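You operate a simulated robot arm through the tools that you are given. There is no shell and no other tool. Be economical: measure what you need, move in short steps, check, and stop when the job is done.

Carry out the task below with a simulated robot arm. There is one attempt and no reset: what you move stays moved.

TASK
Ready the panel for the next test: burette to 0.0, drag needle back, release shut.
Fine: open the burette lever first and leave it open.

The check looks at the end state, three seconds after you hand in, the way a careful person would. Anything else that was tipped, shoved, dropped, spilled or broken makes it a failure.

THE ROBOT
A 7-joint arm with a two-finger parallel gripper, fixed in place. Base frame: the origin is at the foot of the arm, x ahead of it, y to its left, z up. Readings come in mm, rad, newtons and seconds.
With the tool pointing down near the work surface it reaches from about 300 to 700 mm from the base axis. Its first joint turns from -1.152 to 1.152 rad. Payload 1.57 kg.
The TCP is the grasp point between the finger pads, 30 mm short of the fingertips. In the tool frame z runs along the fingers and y along their closing line. The gripper opens to 110 mm. The fingers are 24 mm wide and 12 mm thick; the gripper's body (48 by 112 mm) begins 78 mm behind the TCP.
Orientation is told as [roll, pitch, yaw] about the base's x, y, z axes, in that order, counted from this pose: with the fingers straight down and closing along the base's y, the tool's x points along the base's -x, its y along +y and its z along -z.

THE INTERFACE
- The arm moves only by the tool drive_tool. Its argument "motion" is one flat list of numbers, 7 for each row, row after row: the shift along the tool's x, y, z in mm, then the turn, a rotation vector about the tool's x, y, z in rad, then the gripper command, from -1 (shut) to 1 (fully open), values between in proportion. In form: [tx, ty, tz, ax, ay, az, grip, tx, ty, tz, ax, ay, az, grip, ...]. A call has 1 to 8 rows; each row shifts and turns the commanded pose from where the row before left it, along the tool's axes as they then stand. A row lasts 0.2 s, in which the tool goes at most 50 mm and 0.15 rad; a call with a longer step from one row to the next is refused whole, and so is a gripper value outside its range. Where a pose cannot be reached the arm comes as near as it can. A force on the tool above 40 N (or 10 N above the force at the start of the call, whichever is more), or a blocked arm, ends the call early, and 0.2 s more pass. The fingers move at their own pace (about 108 mm/s each) and stop on an object; they squeeze with about 43 N. The grip force told is the motor's: it shows also when the fingers shut on nothing. Time passes only in rows, and 0.2 s behind the last, so rows that do not move let the fingers close. It gives the time, the measured TCP pose, the force on the tool (base axes), the opening and the grip force at its end, in the units of the frame above (readings bear some noise).
- Cameras (640 x 400 px; columns grow to the right, rows downward): "scene" is fixed at [159.4, -383.5, 1410.2]; the picture's right is [0.84, -0.54, 0.00], its down [-0.28, -0.43, -0.86] and it looks along [0.46, 0.72, -0.52] (base axes); focal length 214 px, centre (320, 200). "wrist" rides on the gripper at [70, 16, -141] in the tool frame; the picture's right is [-0.23, 0.97, 0.00], its down [-0.86, -0.20, -0.48] and it looks along [-0.47, -0.11, 0.88] (tool axes); focal length 222 px, centre (320, 200). There is no depth. A picture from a camera that has moved, and an enlarged one, comes with that camera's place and axes in the base frame and with its lens.
- get_image(camera): a new picture of that camera. It takes no simulated time.
- close_up(camera, box): a new picture of the part [left, top, right, bottom] of that camera's present view, enlarged. It takes no simulated time.
- sign_off(): hands the job in; it is judged then, once.

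Go step by step. Nothing tells you positions but the pictures and the camera data: compare them with the known pose of the tool, close in by small moves and look again before you grip or let go. The budget is 120 turns and 76 pictures, counting those below and the enlarged ones. Unless the task says otherwise, let go and move clear before handing in, and close with one line.

The tools are called after "Request:" as name(argument=value, ...) on one line, values as JSON. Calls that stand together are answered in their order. drive_tool: Moves the arm, as the interface text tells. Its arguments: {"type":"object","properties":{"motion":{"type":"array","items":{"type":"number"}}},"required":["motion"]} The other tools are called the same way: get_image (camera) takes a picture; close_up (camera, box) takes an enlarged picture of a part of a camera's view; sign_off () hands the job in.

At the start:

```text
t: 0.0
tcp_pos: [281.9, -88.2, 1348.1]
tool_rot: [-0.003, -0.004, 0.0]
ft_force: [-0.4, -0.3, -0.6]
gripper_width: 110.0
grasp_force: 0.1
```

scene: 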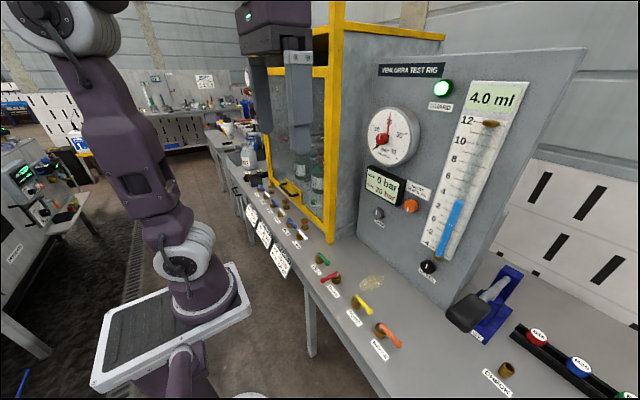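
wrist: 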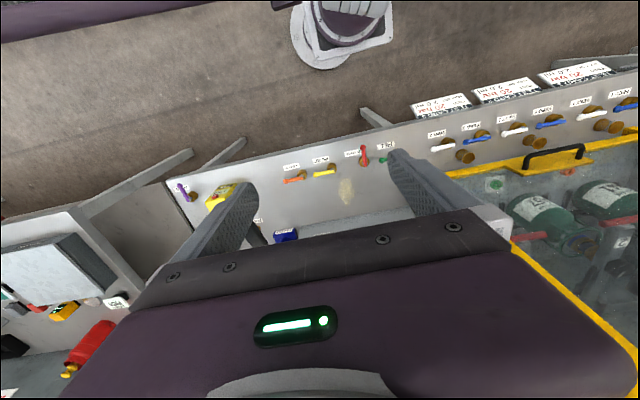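

I see the test rig panel with a gauge, a burette scale reading 4.0 ml, and valve levers along the bench front. I'll enlarge the panel and levers to read the labels.

Request:
close_up(camera="scene", box=[350, 50, 540, 170])

Request:
close_up(camera="scene", box=[350, 150, 510, 290])

Request:
close_up(camera="scene", box=[290, 230, 430, 370])

Request:
close_up(camera="scene", box=[430, 250, 640, 400])

```text
3.33 times, centred on (445, 110) of scene
camera zoom: at [159.4, -383.5, 1410.2], right [0.84, -0.54, 0.0], down [-0.28, -0.43, -0.86], along [0.46, 0.72, -0.52], focal length 715 px, centre (-97, 500)
```

zoom: 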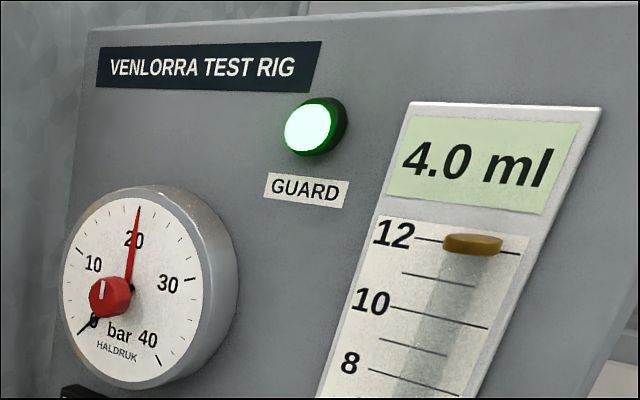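

```text
2.86 times, centred on (430, 220) of scene
camera zoom: at [159.4, -383.5, 1410.2], right [0.84, -0.54, 0.0], down [-0.28, -0.43, -0.86], along [0.46, 0.72, -0.52], focal length 613 px, centre (6, 143)
```

zoom: 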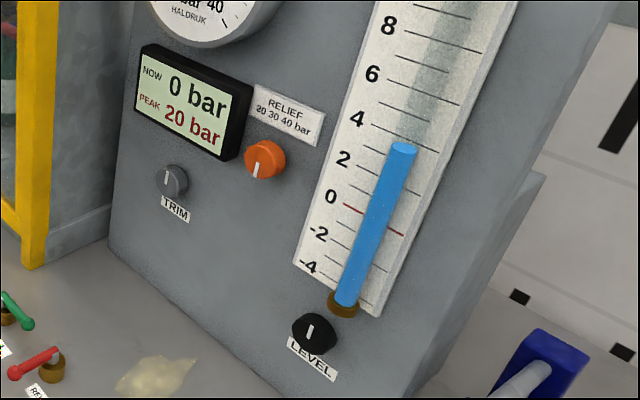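

```text
2.86 times, centred on (360, 300) of scene
camera zoom: at [159.4, -383.5, 1410.2], right [0.84, -0.54, 0.0], down [-0.28, -0.43, -0.86], along [0.46, 0.72, -0.52], focal length 613 px, centre (206, -86)
```

zoom: 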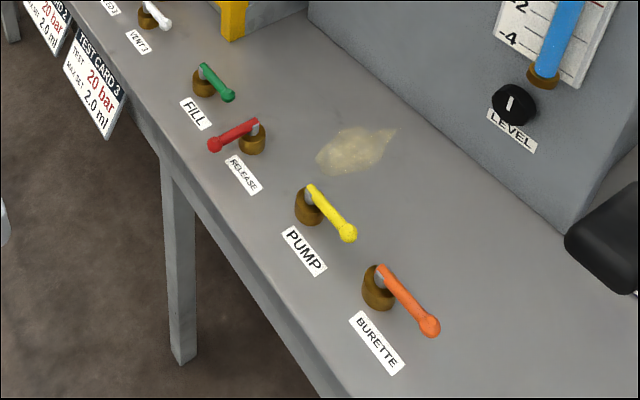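

```text
2.67 times, centred on (535, 325) of scene
camera zoom: at [159.4, -383.5, 1410.2], right [0.84, -0.54, 0.0], down [-0.28, -0.43, -0.86], along [0.46, 0.72, -0.52], focal length 572 px, centre (-253, -133)
```

zoom: 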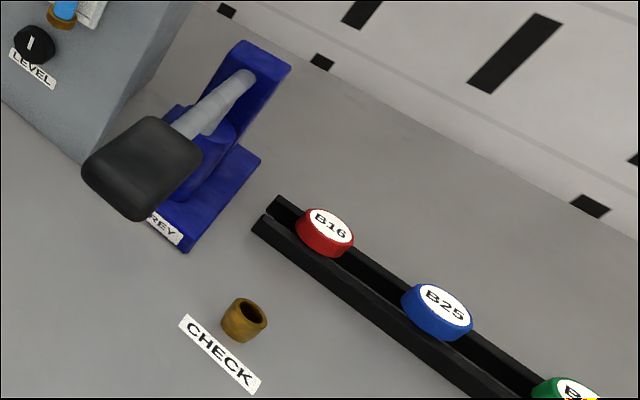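

The RELEASE lever points toward the robot (-x), while BURETTE, PUMP and FILL point along -y. Hubs are near x≈455, with BURETTE near y≈-212. I'll move above the burette lever for a better look.

Request:
drive_tool(motion=[-14.75, -11.5, 43.5, 0, 0, 0, -1, -14.75, -11.5, 43.5, 0, 0, 0, -1, -14.75, -11.5, 43.5, 0, 0, 0, -1, -14.75, -11.5, 43.5, 0, 0, 0, -1, -14.75, -11.5, 43.5, 0, 0, 0, -1, -14.75, -11.5, 43.5, 0, 0, 0, -1, -14.75, -11.5, 43.5, 0, 0, 0, -1, -14.75, -11.5, 43.5, 0, 0, 0, -1])

Request:
get_image(camera="wrist")

Request:
get_image(camera="scene")

```text
t: 1.8
tcp_pos: [401.5, -183.6, 1000.5]
tool_rot: [-0.002, -0.002, 0.0]
ft_force: [-0.2, -0.2, -0.4]
gripper_width: 0.3
grasp_force: 21.6
```

```text
69 pictures are left
camera wrist: at [331.4, -167.2, 1141.8], right [0.23, 0.97, 0.0], down [0.85, -0.2, 0.48], along [0.47, -0.11, -0.88], focal length 222 px, centre (320, 200)
```

wrist: 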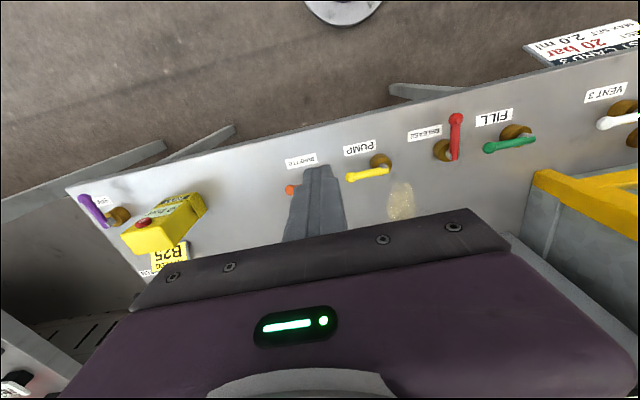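

```text
68 pictures are left
```

scene: 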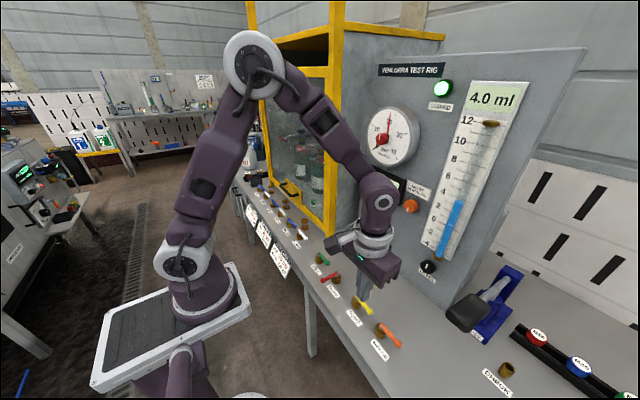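

The tool covers the burette lever in the wrist view. I'll enlarge the neighbouring levers for any open/shut marks.

Request:
close_up(camera="wrist", box=[400, 90, 560, 190])

Request:
close_up(camera="wrist", box=[270, 120, 430, 220])

Request:
close_up(camera="scene", box=[340, 280, 430, 370])

Request:
close_up(camera="scene", box=[230, 170, 320, 280])

```text
4.00 times, centred on (480, 140) of wrist
camera zoom: at [331.4, -167.2, 1141.8], right [0.23, 0.97, 0.0], down [0.85, -0.2, 0.48], along [0.47, -0.11, -0.88], focal length 888 px, centre (-320, 440)
```

zoom: 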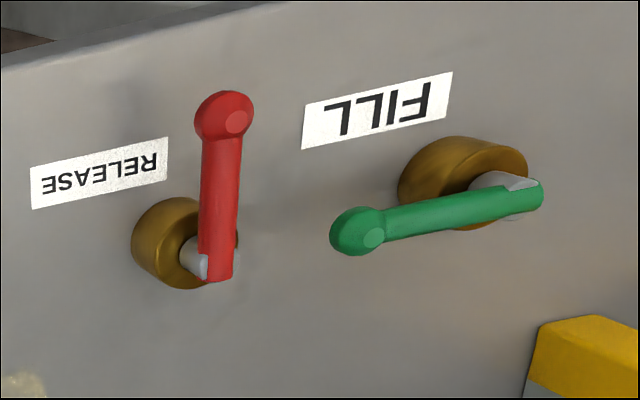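

```text
4.00 times, centred on (350, 170) of wrist
camera zoom: at [331.4, -167.2, 1141.8], right [0.23, 0.97, 0.0], down [0.85, -0.2, 0.48], along [0.47, -0.11, -0.88], focal length 888 px, centre (200, 320)
```

zoom: 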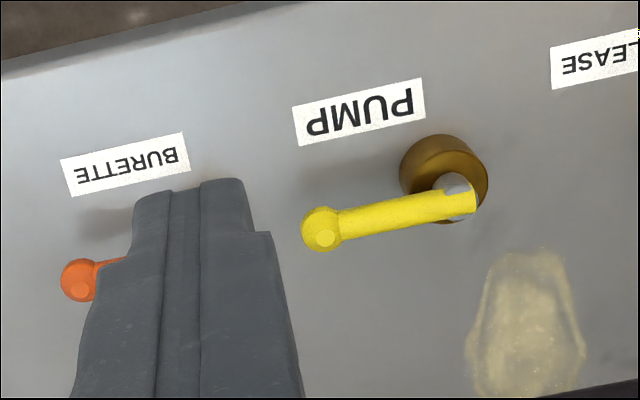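

```text
4.44 times, centred on (385, 325) of scene
camera zoom: at [159.4, -383.5, 1410.2], right [0.84, -0.54, 0.0], down [-0.28, -0.43, -0.86], along [0.46, 0.72, -0.52], focal length 953 px, centre (31, -356)
```

zoom: 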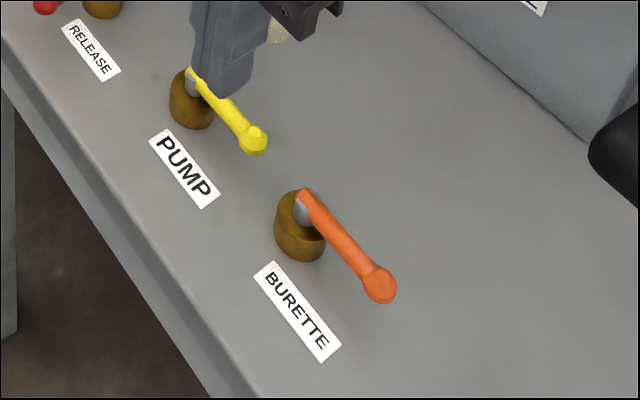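

```text
3.64 times, centred on (275, 225) of scene
camera zoom: at [159.4, -383.5, 1410.2], right [0.84, -0.54, 0.0], down [-0.28, -0.43, -0.86], along [0.46, 0.72, -0.52], focal length 780 px, centre (484, 109)
```

zoom: 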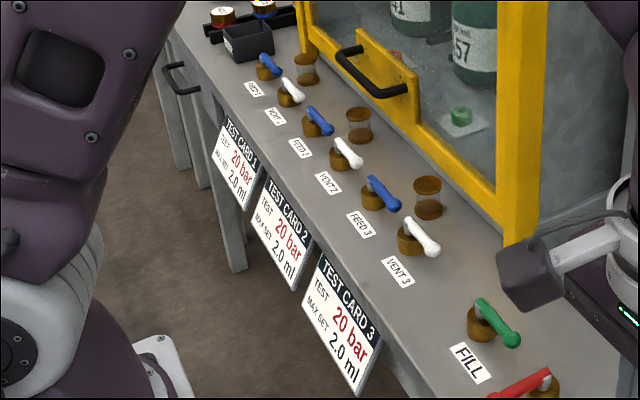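

The levers look like flat arms on short posts, and the burette ball sits at about (474,-256). I'll bring the closed fingertips down beside its panel side and check before touching it.

Request:
drive_tool(motion=[-26.6, -16.1, 30, 0, 0, 0, -1, -26.6, -16.1, 30, 0, 0, 0, -1, -26.6, -16.1, 30, 0, 0, 0, -1, -26.7, -16.1, 30, 0, 0, 0, -1, 0, 0, 24, 0, 0, 0, -1])

Request:
close_up(camera="scene", box=[340, 270, 470, 370])

Request:
get_image(camera="wrist")

```text
t: 3.0
tcp_pos: [507.9, -246.6, 857.1]
tool_rot: [-0.002, -0.002, 0.001]
ft_force: [-0.5, 1.0, -0.6]
gripper_width: 0.0
grasp_force: 21.7
```

```text
4.00 times, centred on (405, 320) of scene
camera zoom: at [159.4, -383.5, 1410.2], right [0.84, -0.54, 0.0], down [-0.28, -0.43, -0.86], along [0.46, 0.72, -0.52], focal length 858 px, centre (-20, -280)
```

zoom: 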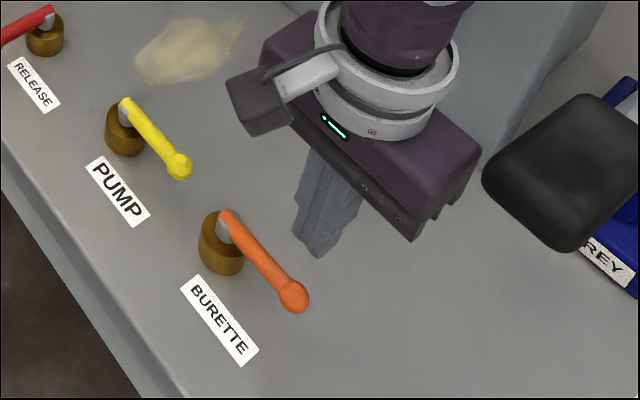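

```text
62 pictures are left
camera wrist: at [437.5, -229.3, 997.5], right [0.23, 0.97, 0.0], down [0.85, -0.2, 0.48], along [0.47, -0.11, -0.88], focal length 222 px, centre (320, 200)
```

wrist: 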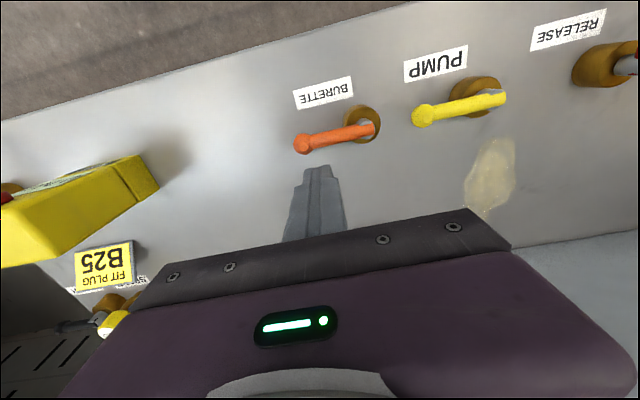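

The fingers are on the panel side of the burette lever with a gap. I'll go down about 19 mm and check the height against the lever before pushing.

Request:
drive_tool(motion=[0, 0, 10, 0, 0, 0, -1, 0, 0, 9, 0, 0, 0, -1])

Request:
close_up(camera="scene", box=[360, 290, 440, 340])

```text
t: 3.6
tcp_pos: [508.7, -245.9, 839.1]
tool_rot: [-0.002, -0.004, 0.0]
ft_force: [0.1, -0.3, -0.2]
gripper_width: 0.0
grasp_force: 21.7
```

```text
8.00 times, centred on (400, 315) of scene
camera zoom: at [159.4, -383.5, 1410.2], right [0.84, -0.54, 0.0], down [-0.28, -0.43, -0.86], along [0.46, 0.72, -0.52], focal length 1716 px, centre (-320, -720)
```

zoom: 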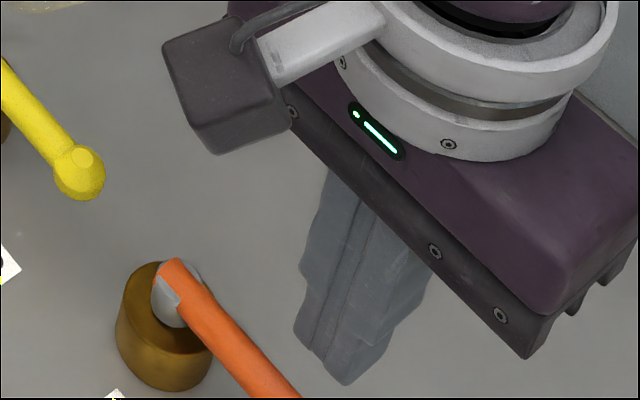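

Tip height is level with the lever. I'll push toward -x along the lever's arc, first part only.

Request:
drive_tool(motion=[10, -0.5, 0, 0, 0, 0, -1, 10, -0.5, 0, 0, 0, 0, -1, 10, -2.5, 0, 0, 0, 0, -1, 10, -2.5, 0, 0, 0, 0, -1])

Request:
close_up(camera="scene", box=[340, 270, 470, 370])

```text
t: 4.6
tcp_pos: [467.7, -251.6, 838.3]
tool_rot: [-0.003, -0.002, -0.001]
ft_force: [-0.1, -0.4, 1.0]
gripper_width: 0.0
grasp_force: 20.9
```

```text
4.00 times, centred on (405, 320) of scene
camera zoom: at [159.4, -383.5, 1410.2], right [0.84, -0.54, 0.0], down [-0.28, -0.43, -0.86], along [0.46, 0.72, -0.52], focal length 858 px, centre (-20, -280)
```

zoom: 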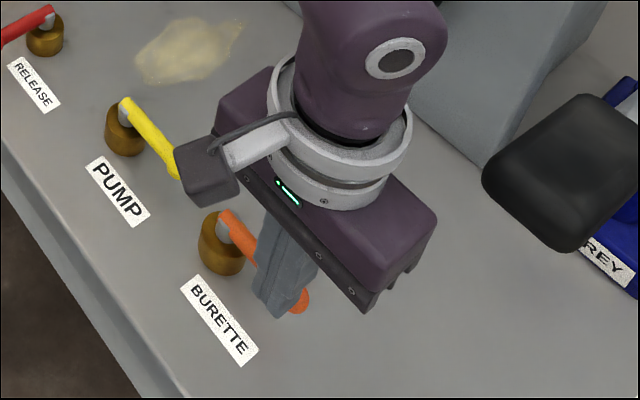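

The lever hasn't moved and there is no force, so the fingertips are likely passing above it. Checking with the wrist view.

Request:
get_image(camera="wrist")

Request:
close_up(camera="scene", box=[375, 305, 439, 345])

```text
59 pictures are left
camera wrist: at [398.0, -234.7, 978.6], right [0.23, 0.97, 0.0], down [0.85, -0.2, 0.48], along [0.47, -0.11, -0.88], focal length 222 px, centre (320, 200)
```

wrist: 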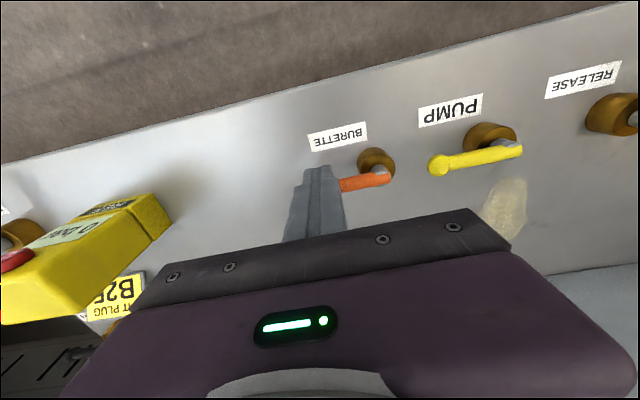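

```text
10.00 times, centred on (407, 325) of scene
camera zoom: at [159.4, -383.5, 1410.2], right [0.84, -0.54, 0.0], down [-0.28, -0.43, -0.86], along [0.46, 0.72, -0.52], focal length 2145 px, centre (-550, -1050)
```

zoom: 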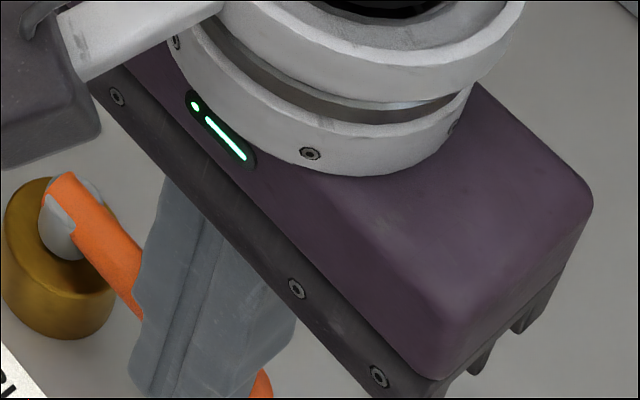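

The fingertips are above the lever: re-triangulating gives a lever height of about z 800, with the pivot near (481,-201). I'll back off to the panel side and go lower.

Request:
drive_tool(motion=[-24, 1, 0, 0, 0, 0, -1, -23, 1, 0, 0, 0, 0, -1, 0, 0, 7, 0, 0, 0, -1, 0, 0, 6, 0, 0, 0, -1, 0, 0, 4, 0, 0, 0, -1])

Request:
get_image(camera="wrist")

Request:
close_up(camera="scene", box=[360, 290, 456, 350])

```text
t: 5.8
tcp_pos: [514.4, -247.8, 821.4]
tool_rot: [-0.003, -0.003, 0.001]
ft_force: [-0.2, -0.2, -0.6]
gripper_width: 0.0
grasp_force: 21.1
```

```text
57 pictures are left
camera wrist: at [445.6, -231.8, 962.2], right [0.23, 0.97, 0.0], down [0.85, -0.2, 0.48], along [0.47, -0.11, -0.88], focal length 222 px, centre (320, 200)
```

wrist: 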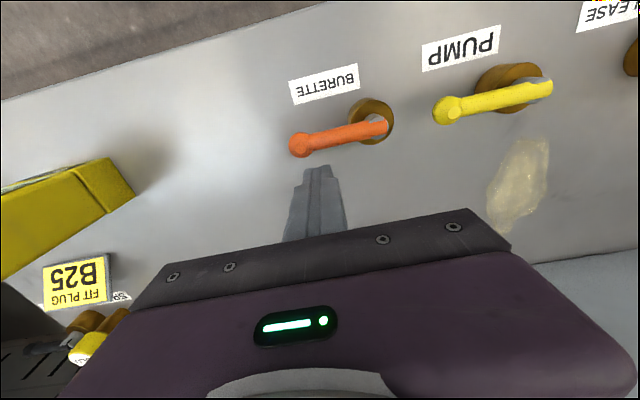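

```text
6.67 times, centred on (408, 320) of scene
camera zoom: at [159.4, -383.5, 1410.2], right [0.84, -0.54, 0.0], down [-0.28, -0.43, -0.86], along [0.46, 0.72, -0.52], focal length 1430 px, centre (-267, -600)
```

zoom: 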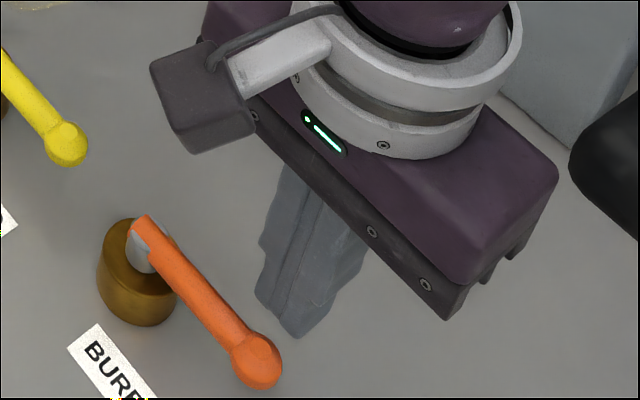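

Tip is now at z≈791 with no contact with the bench. Pushing toward -x again, watching force.

Request:
drive_tool(motion=[8, -0.5, 0, 0, 0, 0, -1, 8, -0.5, 0, 0, 0, 0, -1, 8, -0.5, 0, 0, 0, 0, -1])

Request:
close_up(camera="scene", box=[360, 290, 456, 350])

```text
t: 6.6
tcp_pos: [492.3, -251.9, 820.7]
tool_rot: [-0.003, -0.005, 0.001]
ft_force: [1.5, 0.2, -0.5]
gripper_width: 0.0
grasp_force: 21.2
```

```text
6.67 times, centred on (408, 320) of scene
camera zoom: at [159.5, -383.5, 1410.2], right [0.84, -0.54, 0.0], down [-0.28, -0.43, -0.86], along [0.46, 0.72, -0.52], focal length 1430 px, centre (-267, -600)
```

zoom: 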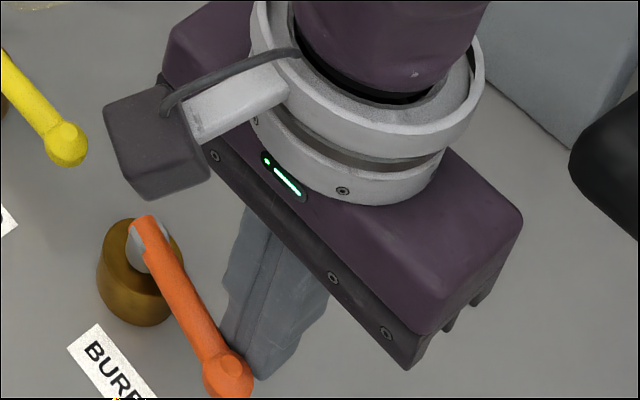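

The lever now moves with the finger. Continuing along the arc.

Request:
drive_tool(motion=[8, 1, 0, 0, 0, 0, -1, 8, 1, 0, 0, 0, 0, -1, 12, 3, 0, 0, 0, 0, -1, 12, 5, 0, 0, 0, 0, -1, 9, 9, 0, 0, 0, 0, -1, 5, 7, 0, 0, 0, 0, -1])

Request:
close_up(camera="scene", box=[320, 240, 480, 370])

Request:
get_image(camera="wrist")

```text
t: 8.0
tcp_pos: [437.6, -226.9, 819.7]
tool_rot: [-0.004, -0.004, -0.001]
ft_force: [0.3, -1.1, 0.5]
gripper_width: 0.1
grasp_force: 21.5
```

```text
3.08 times, centred on (400, 305) of scene
camera zoom: at [159.4, -383.5, 1410.2], right [0.84, -0.54, 0.0], down [-0.28, -0.43, -0.86], along [0.46, 0.72, -0.52], focal length 660 px, centre (74, -123)
```

zoom: 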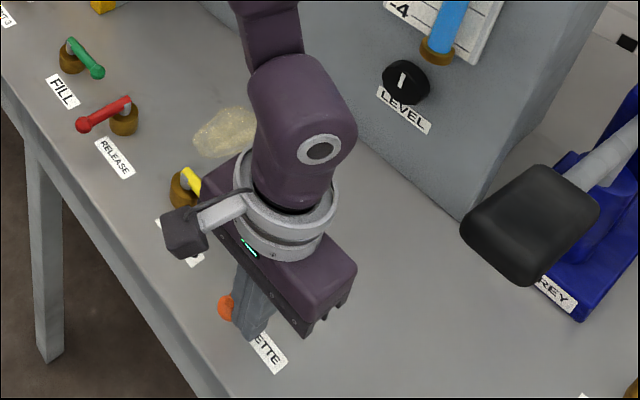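

```text
53 pictures are left
camera wrist: at [367.1, -209.3, 961.1], right [0.23, 0.97, 0.0], down [0.85, -0.2, 0.48], along [0.47, -0.11, -0.88], focal length 222 px, centre (320, 200)
```

wrist: 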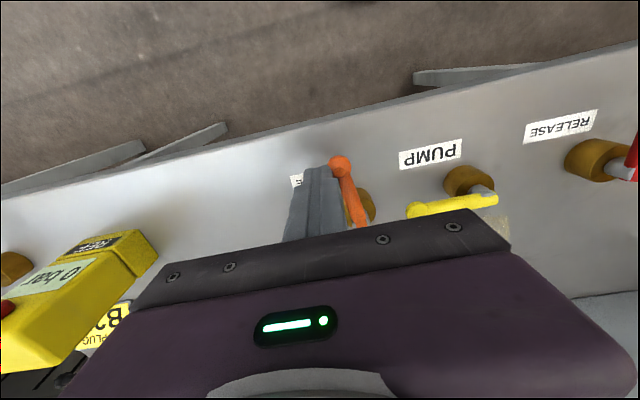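

The lever is around 80–85° of its turn. A bit more +y push to finish it, then back off.

Request:
drive_tool(motion=[0, 4, 0, 0, 0, 0, -1, 0, 4, 0, 0, 0, 0, -1])

Request:
drive_tool(motion=[0, -15, 0, 0, 0, 0, -1, 0, -15, 0, 0, 0, 0, -1, 0, 0, -40, 0, 0, 0, -1, 0, 0, -45, 0, 0, 0, -1, 40, 0, -20, 0, 0, 0, -1])

Request:
close_up(camera="scene", box=[320, 240, 480, 370])

Request:
get_image(camera="wrist")

```text
t: 8.6
tcp_pos: [436.7, -217.1, 820.0]
tool_rot: [0.0, -0.004, -0.001]
ft_force: [-1.0, -1.1, -0.1]
gripper_width: 0.0
grasp_force: 21.7
```

```text
t: 9.8
tcp_pos: [398.4, -249.1, 926.5]
tool_rot: [-0.003, -0.004, 0.0]
ft_force: [-0.4, 0.2, -0.5]
gripper_width: 0.0
grasp_force: 21.5
```

```text
3.08 times, centred on (400, 305) of scene
camera zoom: at [159.5, -383.5, 1410.2], right [0.84, -0.54, 0.0], down [-0.28, -0.43, -0.86], along [0.46, 0.72, -0.52], focal length 660 px, centre (74, -123)
```

zoom: 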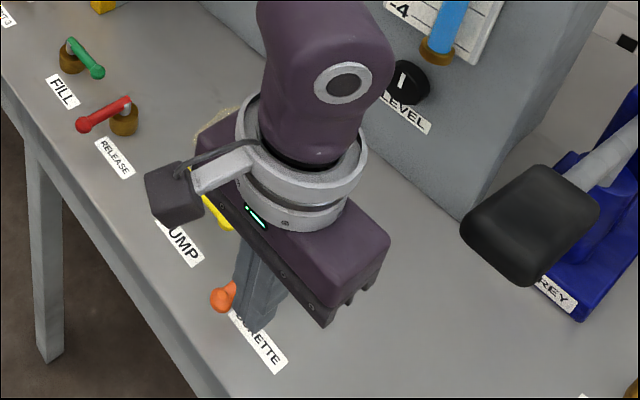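

```text
51 pictures are left
camera wrist: at [327.8, -232.8, 1066.2], right [0.23, 0.97, 0.0], down [0.85, -0.2, 0.48], along [0.47, -0.11, -0.88], focal length 222 px, centre (320, 200)
```

wrist: 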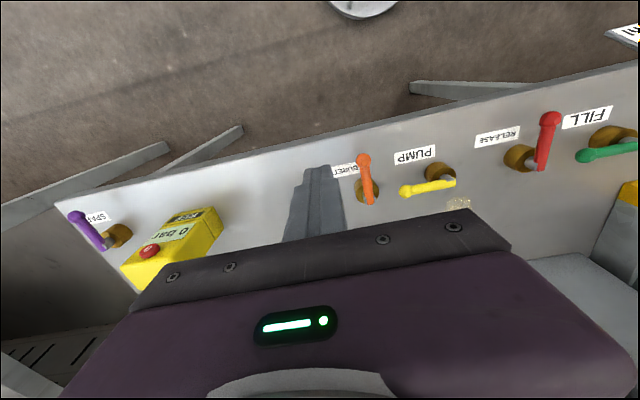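

Burette lever now matches the open direction of RELEASE. Next, shut RELEASE (pivot near (485,16)): I'll move to the +y side of its ball, above it, and check.

Request:
drive_tool(motion=[-6.1, 43, 3, 0, 0, 0, -1, -6.1, 43, 3, 0, 0, 0, -1, -6.1, 43, 3, 0, 0, 0, -1, -6.1, 43, 3, 0, 0, 0, -1, -6.1, 43, 3, 0, 0, 0, -1, -6.1, 43, 3, 0, 0, 0, -1, -6.1, 43, 3, 0, 0, 0, -1, 0, 0, 35, 0, 0, 0, -1])

Request:
get_image(camera="wrist")

Request:
get_image(camera="scene")

```text
t: 11.6
tcp_pos: [439.2, 52.6, 869.6]
tool_rot: [-0.001, -0.003, -0.002]
ft_force: [-0.4, 0.6, -0.7]
gripper_width: 0.1
grasp_force: 21.2
```

```text
50 pictures are left
camera wrist: at [369.7, 69.4, 1010.5], right [0.23, 0.97, 0.0], down [0.85, -0.2, 0.48], along [0.47, -0.11, -0.88], focal length 222 px, centre (320, 200)
```

wrist: 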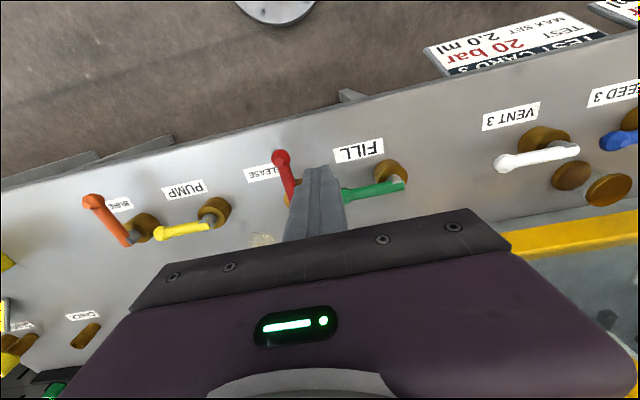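

```text
49 pictures are left
```

scene: 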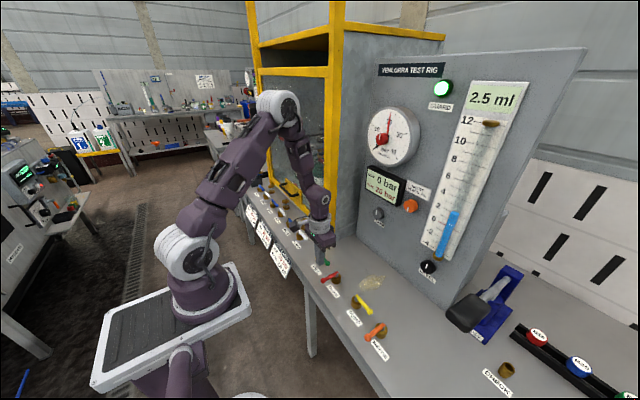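

Opening the burette dropped its level to 2.5 ml. The finger is clear of both RELEASE and FILL; descending and sweeping the RELEASE lever toward -y.

Request:
drive_tool(motion=[0, 0, 25, 0, 0, 0, -1, 0, 0, 24, 0, 0, 0, -1, 1, -9, 0, 0, 0, 0, -1, 1, -9, 0, 0, 0, 0, -1, 1, -11, 0, 0, 0, 0, -1, 1, -11, 0, 0, 0, 0, -1])

Request:
get_image(camera="scene")

Request:
get_image(camera="wrist")

```text
t: 13.0
tcp_pos: [435.0, 14.7, 820.9]
tool_rot: [-0.002, -0.004, -0.001]
ft_force: [1.2, 1.6, -0.5]
gripper_width: 0.3
grasp_force: 21.9
```

```text
48 pictures are left
```

scene: 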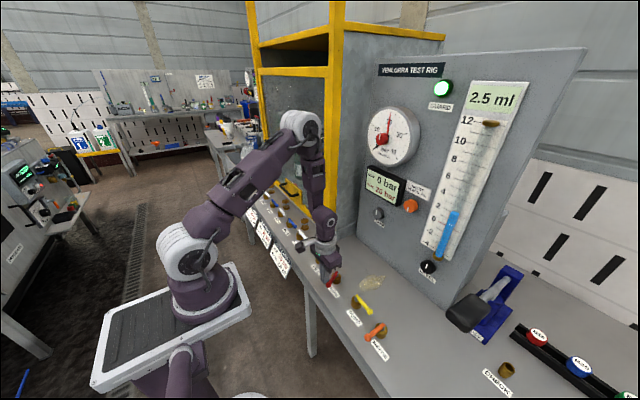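

```text
47 pictures are left
camera wrist: at [365.4, 31.2, 960.4], right [0.23, 0.97, 0.0], down [0.85, -0.2, 0.48], along [0.47, -0.11, -0.88], focal length 222 px, centre (320, 200)
```

wrist: 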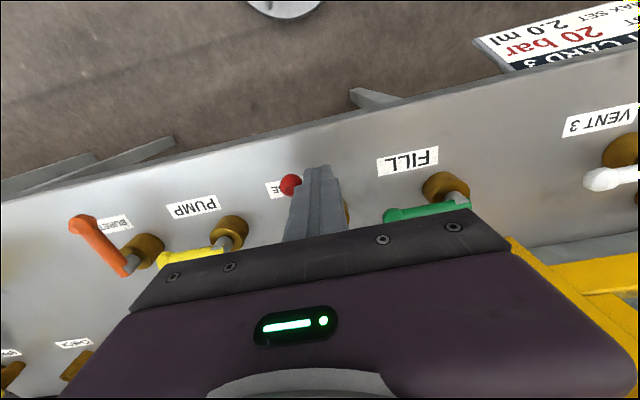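

Level is steady at 2.5 and RELEASE is moving. Continuing its arc toward -y.

Request:
drive_tool(motion=[-4, -13, 0, 0, 0, 0, -1, -5, -13, 0, 0, 0, 0, -1, -9, -9, 0, 0, 0, 0, -1, -9, -6, 0, 0, 0, 0, -1, -5, -2, 0, 0, 0, 0, -1])

Request:
get_image(camera="wrist")

```text
t: 14.2
tcp_pos: [467.5, -29.1, 819.6]
tool_rot: [-0.002, 0.0, 0.0]
ft_force: [-7.7, 2.7, 0.9]
gripper_width: 0.0
grasp_force: 20.9
```

```text
46 pictures are left
camera wrist: at [397.1, -12.4, 961.0], right [0.23, 0.97, 0.0], down [0.85, -0.2, 0.48], along [0.47, -0.11, -0.88], focal length 222 px, centre (320, 200)
```

wrist: 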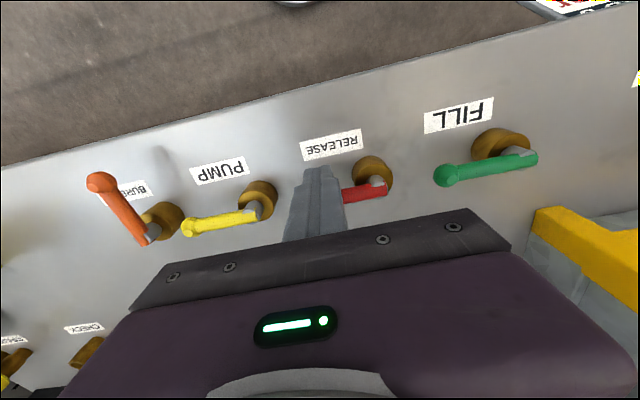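

RELEASE has met its end stop (force rises). Backing off and rising, then verifying.

Request:
drive_tool(motion=[20, 0, 0, 0, 0, 0, -1, 20, 0, 0, 0, 0, 0, -1, 0, 0, -45, 0, 0, 0, -1, 0, 0, -45, 0, 0, 0, -1, 10, 0, -45, 0, 0, 0, -1, 10, 0, -45, 0, 0, 0, -1, 10, 0, -45, 0, 0, 0, -1])

Request:
get_image(camera="wrist")

Request:
close_up(camera="scene", box=[350, 80, 540, 290])

```text
t: 15.8
tcp_pos: [397.8, -30.8, 1049.1]
tool_rot: [-0.002, -0.001, 0.0]
ft_force: [-0.6, 0.1, 0.0]
gripper_width: 0.2
grasp_force: 20.8
```

```text
45 pictures are left
camera wrist: at [328.7, -12.7, 1190.0], right [0.23, 0.97, 0.0], down [0.85, -0.2, 0.48], along [0.47, -0.11, -0.88], focal length 222 px, centre (320, 200)
```

wrist: 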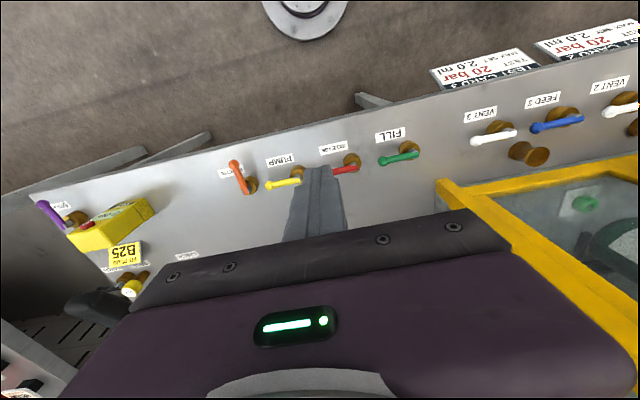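

```text
1.90 times, centred on (445, 185) of scene
camera zoom: at [159.4, -383.5, 1410.2], right [0.84, -0.54, 0.0], down [-0.28, -0.43, -0.86], along [0.46, 0.72, -0.52], focal length 408 px, centre (82, 229)
```

zoom: 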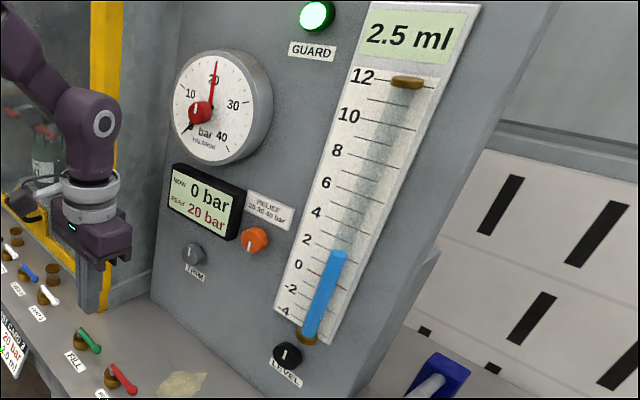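

RELEASE is shut and matches FILL and PUMP. Burette reads 2.5 ml, so the LEVEL knob (about (680,-178,900) on the panel face x≈700) is next. I'll pitch the tool toward horizontal, facing the panel.

Request:
drive_tool(motion=[-25, -18, 0, 0, -0.15, 0, 0.1, -24.7, -18, 3.7, 0, -0.15, 0, 0.1, -23.9, -18, 7.4, 0, -0.15, 0, 0.1, -22.5, -18, 10.9, 0, -0.15, 0, 0.1, -20.6, -18, 14.1, 0, -0.15, 0, 0.1, -18.3, -18, 17, 0, -0.15, 0, 0.1, -15.5, -18, 19.6, 0, -0.15, 0, 0.1, -12.4, -18, 21.7, 0, -0.15, 0, 0.1])

Request:
get_image(camera="scene")

```text
t: 17.6
tcp_pos: [598.6, -174.1, 1047.5]
tool_rot: [-0.003, -1.205, 0.005]
ft_force: [-0.1, -0.9, 0.1]
gripper_width: 60.4
grasp_force: 0.1
```

```text
43 pictures are left
```

scene: 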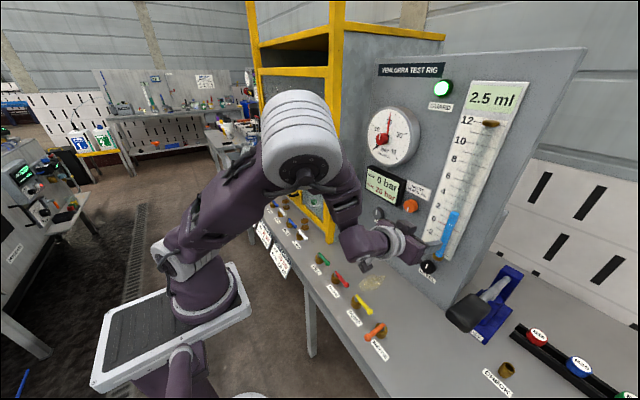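

Reorientation works well. Finishing the pitch to horizontal and looking through the wrist camera.

Request:
drive_tool(motion=[0, 0, 0, 0, -0.15, 0, 0.1, 0, 0, 0, 0, -0.15, 0, 0.1, 0, 0, 0, 0, -0.066, 0, 0.1])

Request:
get_image(camera="wrist")

Request:
close_up(camera="scene", box=[330, 190, 490, 300])

```text
t: 18.4
tcp_pos: [596.5, -173.6, 1047.7]
tool_rot: [-0.725, -1.568, 0.726]
ft_force: [0.0, 0.2, -0.2]
gripper_width: 60.4
grasp_force: 0.1
```

```text
42 pictures are left
camera wrist: at [455.6, -156.9, 976.9], right [0.0, 0.97, 0.23], down [-0.48, -0.2, 0.86], along [0.88, -0.11, 0.47], focal length 222 px, centre (320, 200)
```

wrist: 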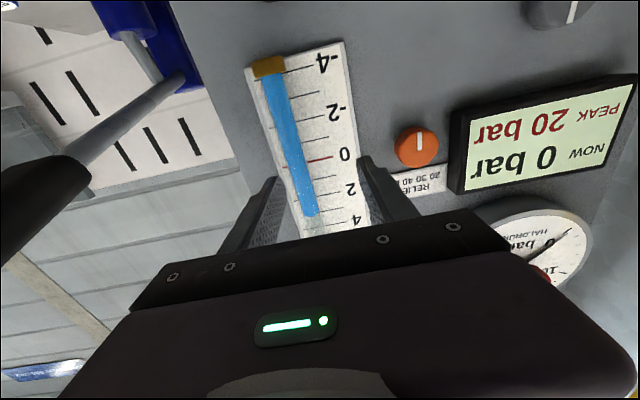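

```text
3.64 times, centred on (410, 245) of scene
camera zoom: at [159.4, -383.5, 1410.2], right [0.84, -0.54, 0.0], down [-0.28, -0.43, -0.86], along [0.46, 0.72, -0.52], focal length 780 px, centre (-7, 36)
```

zoom: 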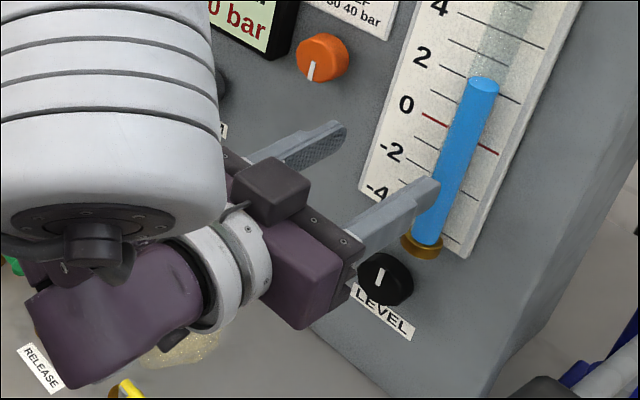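

The tool is horizontal, and scale and foot triangulate to x≈680, y≈-198, z≈950. The LEVEL knob is near (672,-184,908). I'll roll 0.75 rad so the camera and fingers clear the bench and the burette foot, then go down partway.

Request:
drive_tool(motion=[0, 0, 0, 0, 0, 0.15, 0.1, 0, 0, 0, 0, 0, 0.15, 0.1, 0, 0, 0, 0, 0, 0.15, 0.1, 0, 0, 0, 0, 0, 0.15, 0.1, 0, 0, 0, 0, 0, 0.15, 0.1, 31.9, -34.2, 0, 0, 0, 0, 0.1, 31.9, -34.2, 0, 0, 0, 0, 0.1])

Request:
get_image(camera="wrist")

Request:
close_up(camera="scene", box=[300, 180, 500, 305])

```text
t: 20.0
tcp_pos: [595.3, -180.7, 955.6]
tool_rot: [1.568, -0.822, -1.568]
ft_force: [0.2, 0.2, 0.1]
gripper_width: 60.5
grasp_force: 0.0
```

```text
40 pictures are left
camera wrist: at [454.9, -121.3, 915.5], right [0.0, 0.56, 0.83], down [-0.48, -0.73, 0.49], along [0.88, -0.4, 0.27], focal length 222 px, centre (320, 200)
```

wrist: 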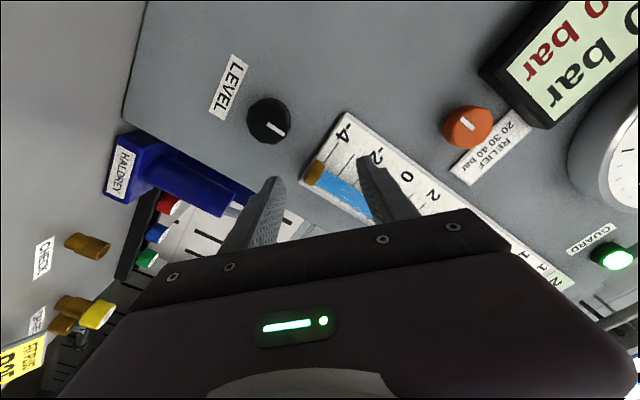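

```text
3.20 times, centred on (400, 242) of scene
camera zoom: at [159.4, -383.5, 1410.2], right [0.84, -0.54, 0.0], down [-0.28, -0.43, -0.86], along [0.46, 0.72, -0.52], focal length 686 px, centre (64, 64)
```

zoom: 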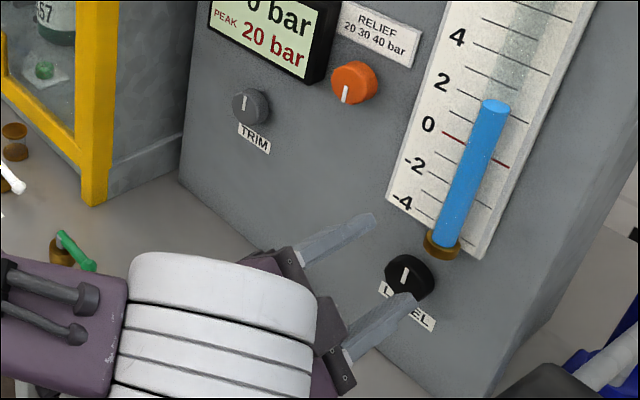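

The LEVEL knob is now visible in both views: centre about (685,-178,896), radius ~21 mm. I'll line up in front of it with fingers at 75 mm.

Request:
drive_tool(motion=[22.5, -19.5, 0, 0, 0, 0, 0.36, 22.5, -19.5, 0, 0, 0, 0, 0.36, 0, 0, 20, 0, 0, 0, 0.36, 0, 0, 18, 0, 0, 0, 0.36])

Request:
get_image(camera="wrist")

Request:
close_up(camera="scene", box=[340, 200, 500, 300])

```text
t: 21.0
tcp_pos: [633.3, -176.5, 894.0]
tool_rot: [1.566, -0.823, -1.567]
ft_force: [0.1, 0.3, 0.1]
gripper_width: 74.5
grasp_force: 0.0
```

```text
38 pictures are left
camera wrist: at [491.8, -118.4, 853.6], right [0.0, 0.56, 0.83], down [-0.48, -0.73, 0.49], along [0.88, -0.4, 0.27], focal length 222 px, centre (320, 200)
```

wrist: 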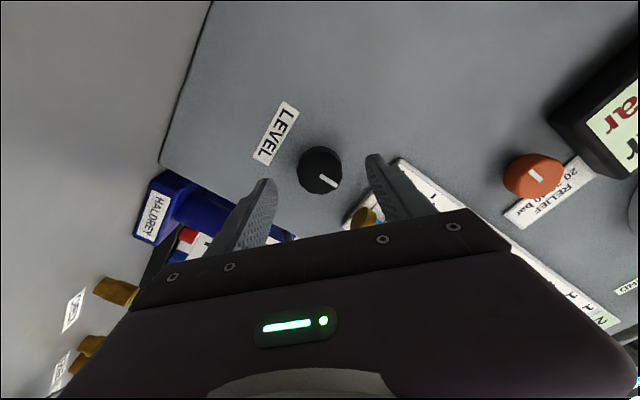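

```text
4.00 times, centred on (420, 250) of scene
camera zoom: at [159.4, -383.5, 1410.2], right [0.84, -0.54, 0.0], down [-0.28, -0.43, -0.86], along [0.46, 0.72, -0.52], focal length 858 px, centre (-80, 0)
```

zoom: 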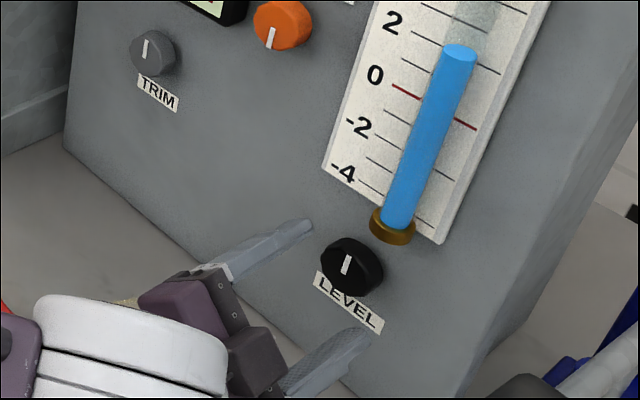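

Aligned within 2 mm. Advancing onto the knob, with fingers still open.

Request:
drive_tool(motion=[-1, -1.5, 15, 0, 0, 0, 0.36, 0, 0, 13, 0, 0, 0, 0.36])

Request:
close_up(camera="wrist", box=[200, 100, 440, 250])

Request:
close_up(camera="scene", box=[380, 220, 476, 280])

```text
t: 21.6
tcp_pos: [661.6, -181.2, 893.4]
tool_rot: [1.567, -0.821, -1.568]
ft_force: [-0.8, 0.1, 0.1]
gripper_width: 74.9
grasp_force: 0.0
```

```text
2.67 times, centred on (320, 175) of wrist
camera zoom: at [520.4, -120.3, 852.8], right [0.0, 0.56, 0.83], down [-0.48, -0.73, 0.49], along [0.88, -0.4, 0.27], focal length 592 px, centre (320, 267)
```

zoom: 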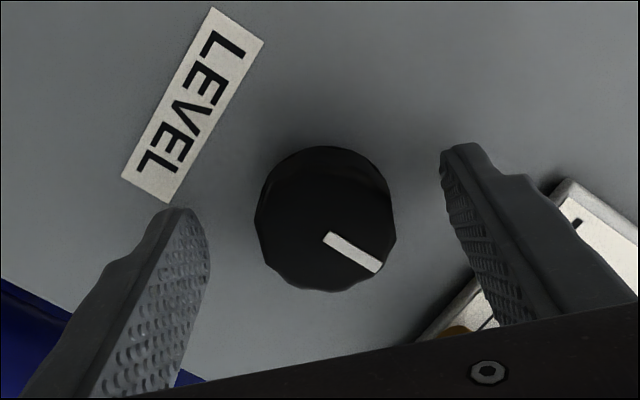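

```text
6.67 times, centred on (428, 250) of scene
camera zoom: at [159.4, -383.5, 1410.2], right [0.84, -0.54, 0.0], down [-0.28, -0.43, -0.86], along [0.46, 0.72, -0.52], focal length 1430 px, centre (-400, -133)
```

zoom: 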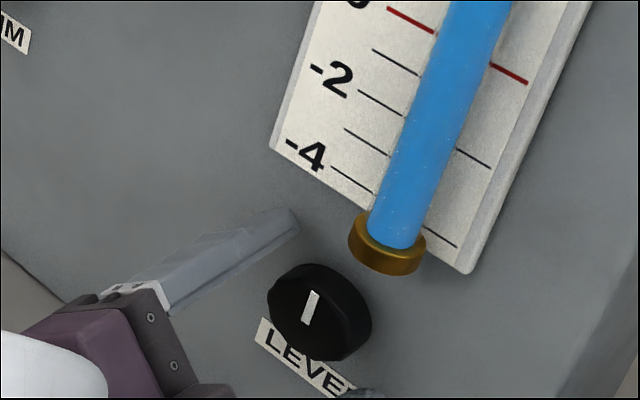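

The knob sits between the fingers; I'll nudge 2 mm to centre and close.

Request:
drive_tool(motion=[-1, 2.4, 3, 0, 0, 0, 0.36, 0, 0, 0, 0, 0, 0, -0.4, 0, 0, 0, 0, 0, 0, -1, 0, 0, 0, 0, 0, 0, -1])

Request:
close_up(camera="wrist", box=[200, 100, 440, 250])

```text
t: 22.6
tcp_pos: [665.0, -179.9, 894.8]
tool_rot: [1.567, -0.821, -1.57]
ft_force: [3.0, -9.6, -7.7]
gripper_width: 40.0
grasp_force: 44.7
```

```text
2.67 times, centred on (320, 175) of wrist
camera zoom: at [523.5, -119.7, 854.8], right [0.0, 0.56, 0.83], down [-0.48, -0.73, 0.49], along [0.88, -0.4, 0.26], focal length 592 px, centre (320, 267)
```

zoom: 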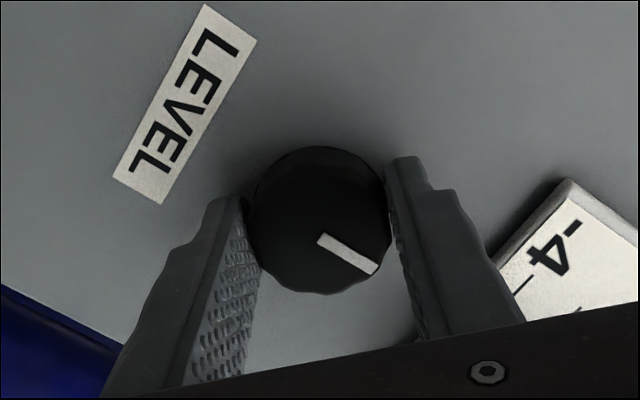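

Knob gripped at 40 mm. Test turn: 0.15 rad counter-clockwise, then read the display.

Request:
drive_tool(motion=[0, -1.2, 0, 0, 0, 0, -1, 0, 0, 0, 0, 0, -0.1, -1, 0, 0, 0, 0, 0, -0.05, -1, 0, 0, 0, 0, 0, 0, -1])

Request:
close_up(camera="scene", box=[370, 80, 530, 280])

```text
t: 23.6
tcp_pos: [665.0, -179.5, 895.2]
tool_rot: [1.566, -0.973, -1.568]
ft_force: [-2.5, -5.9, -6.7]
gripper_width: 40.9
grasp_force: 44.8
```

```text
2.00 times, centred on (450, 180) of scene
camera zoom: at [159.5, -383.7, 1410.2], right [0.84, -0.54, 0.0], down [-0.28, -0.43, -0.86], along [0.46, 0.72, -0.52], focal length 429 px, centre (60, 240)
```

zoom: 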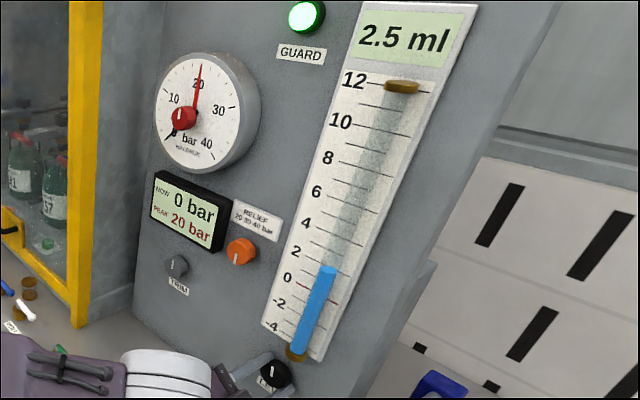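

No change yet at 2.5 ml; continue the turn a bit more and check that the knob itself follows.

Request:
drive_tool(motion=[0, 0, 0, 0, 0, -0.1, -1, 0, 0, 0, 0, 0, -0.1, -1, 0, 0, 0, 0, 0, -0.1, -1, 0, 0, 0, 0, 0, 0, -1])

Request:
close_up(camera="scene", box=[400, 80, 530, 280])

Request:
close_up(camera="wrist", box=[200, 100, 440, 250])

```text
t: 24.6
tcp_pos: [665.8, -180.3, 895.3]
tool_rot: [1.563, -1.274, -1.562]
ft_force: [-31.6, -4.6, 3.1]
gripper_width: 40.4
grasp_force: 44.2
```

```text
2.00 times, centred on (465, 180) of scene
camera zoom: at [158.5, -383.6, 1410.3], right [0.84, -0.54, 0.0], down [-0.28, -0.43, -0.86], along [0.46, 0.72, -0.52], focal length 429 px, centre (30, 240)
```

zoom: 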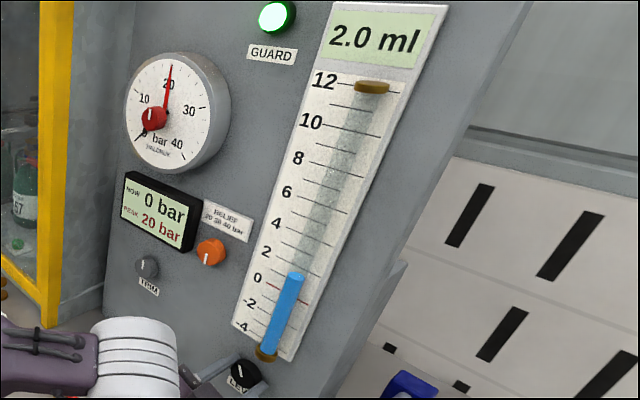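

```text
2.67 times, centred on (320, 175) of wrist
camera zoom: at [523.4, -143.4, 832.7], right [0.0, 0.86, 0.5], down [-0.48, -0.44, 0.76], along [0.88, -0.24, 0.41], focal length 592 px, centre (320, 267)
```

zoom: 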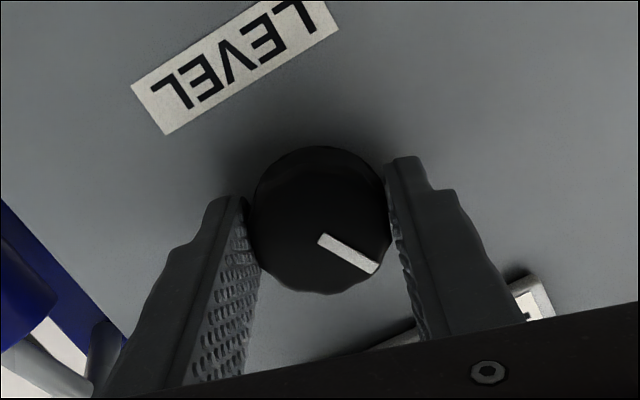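

The knob follows and the level falls (2.0). There is a 31 N push back in x, so I'll ease back 2 mm and check the force before turning on.

Request:
drive_tool(motion=[0, 0, -2, 0, 0, 0, -1, 0, 0, 0, 0, 0, 0, -1])

Request:
close_up(camera="scene", box=[300, 210, 460, 310])

```text
t: 25.2
tcp_pos: [666.0, -179.4, 895.1]
tool_rot: [1.56, -1.275, -1.562]
ft_force: [11.7, -13.1, -10.0]
gripper_width: 40.2
grasp_force: 45.1
```

```text
4.00 times, centred on (380, 260) of scene
camera zoom: at [160.0, -383.9, 1410.0], right [0.84, -0.54, 0.0], down [-0.28, -0.43, -0.86], along [0.46, 0.72, -0.52], focal length 858 px, centre (80, -40)
```

zoom: 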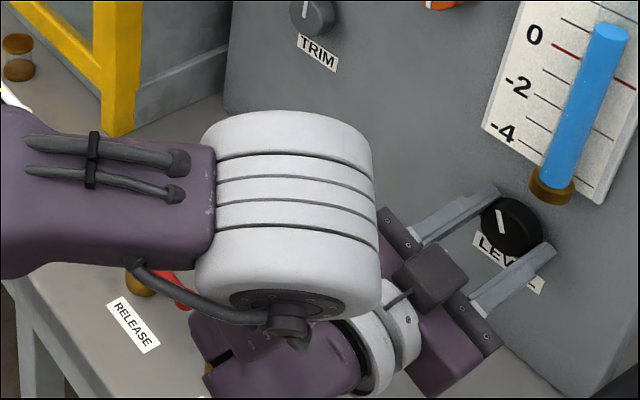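

The force is just grip stiffness, not a collision. I'll trim the offset and continue turning counter-clockwise 0.3 rad.

Request:
drive_tool(motion=[0.3, -0.7, 0.5, 0, 0, 0, -1, 0, 0, 0, 0, 0, -0.1, -1, 0, 0, 0, 0, 0, -0.1, -1, 0, 0, 0, 0, 0, -0.1, -1, 0, 0, 0, 0, 0, 0, -1])

Request:
close_up(camera="scene", box=[340, 80, 530, 310])

```text
t: 26.4
tcp_pos: [665.2, -179.5, 895.7]
tool_rot: [-1.18, -1.567, 1.181]
ft_force: [15.0, -7.8, -0.5]
gripper_width: 40.5
grasp_force: 45.0
```

```text
1.74 times, centred on (435, 195) of scene
camera zoom: at [159.8, -383.7, 1410.1], right [0.84, -0.54, 0.0], down [-0.28, -0.43, -0.86], along [0.46, 0.72, -0.52], focal length 373 px, centre (120, 209)
```

zoom: 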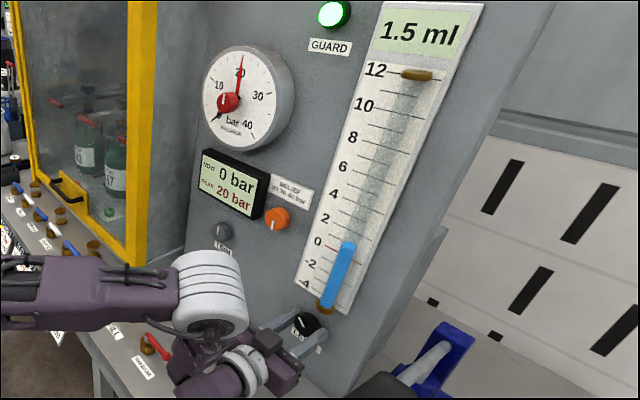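

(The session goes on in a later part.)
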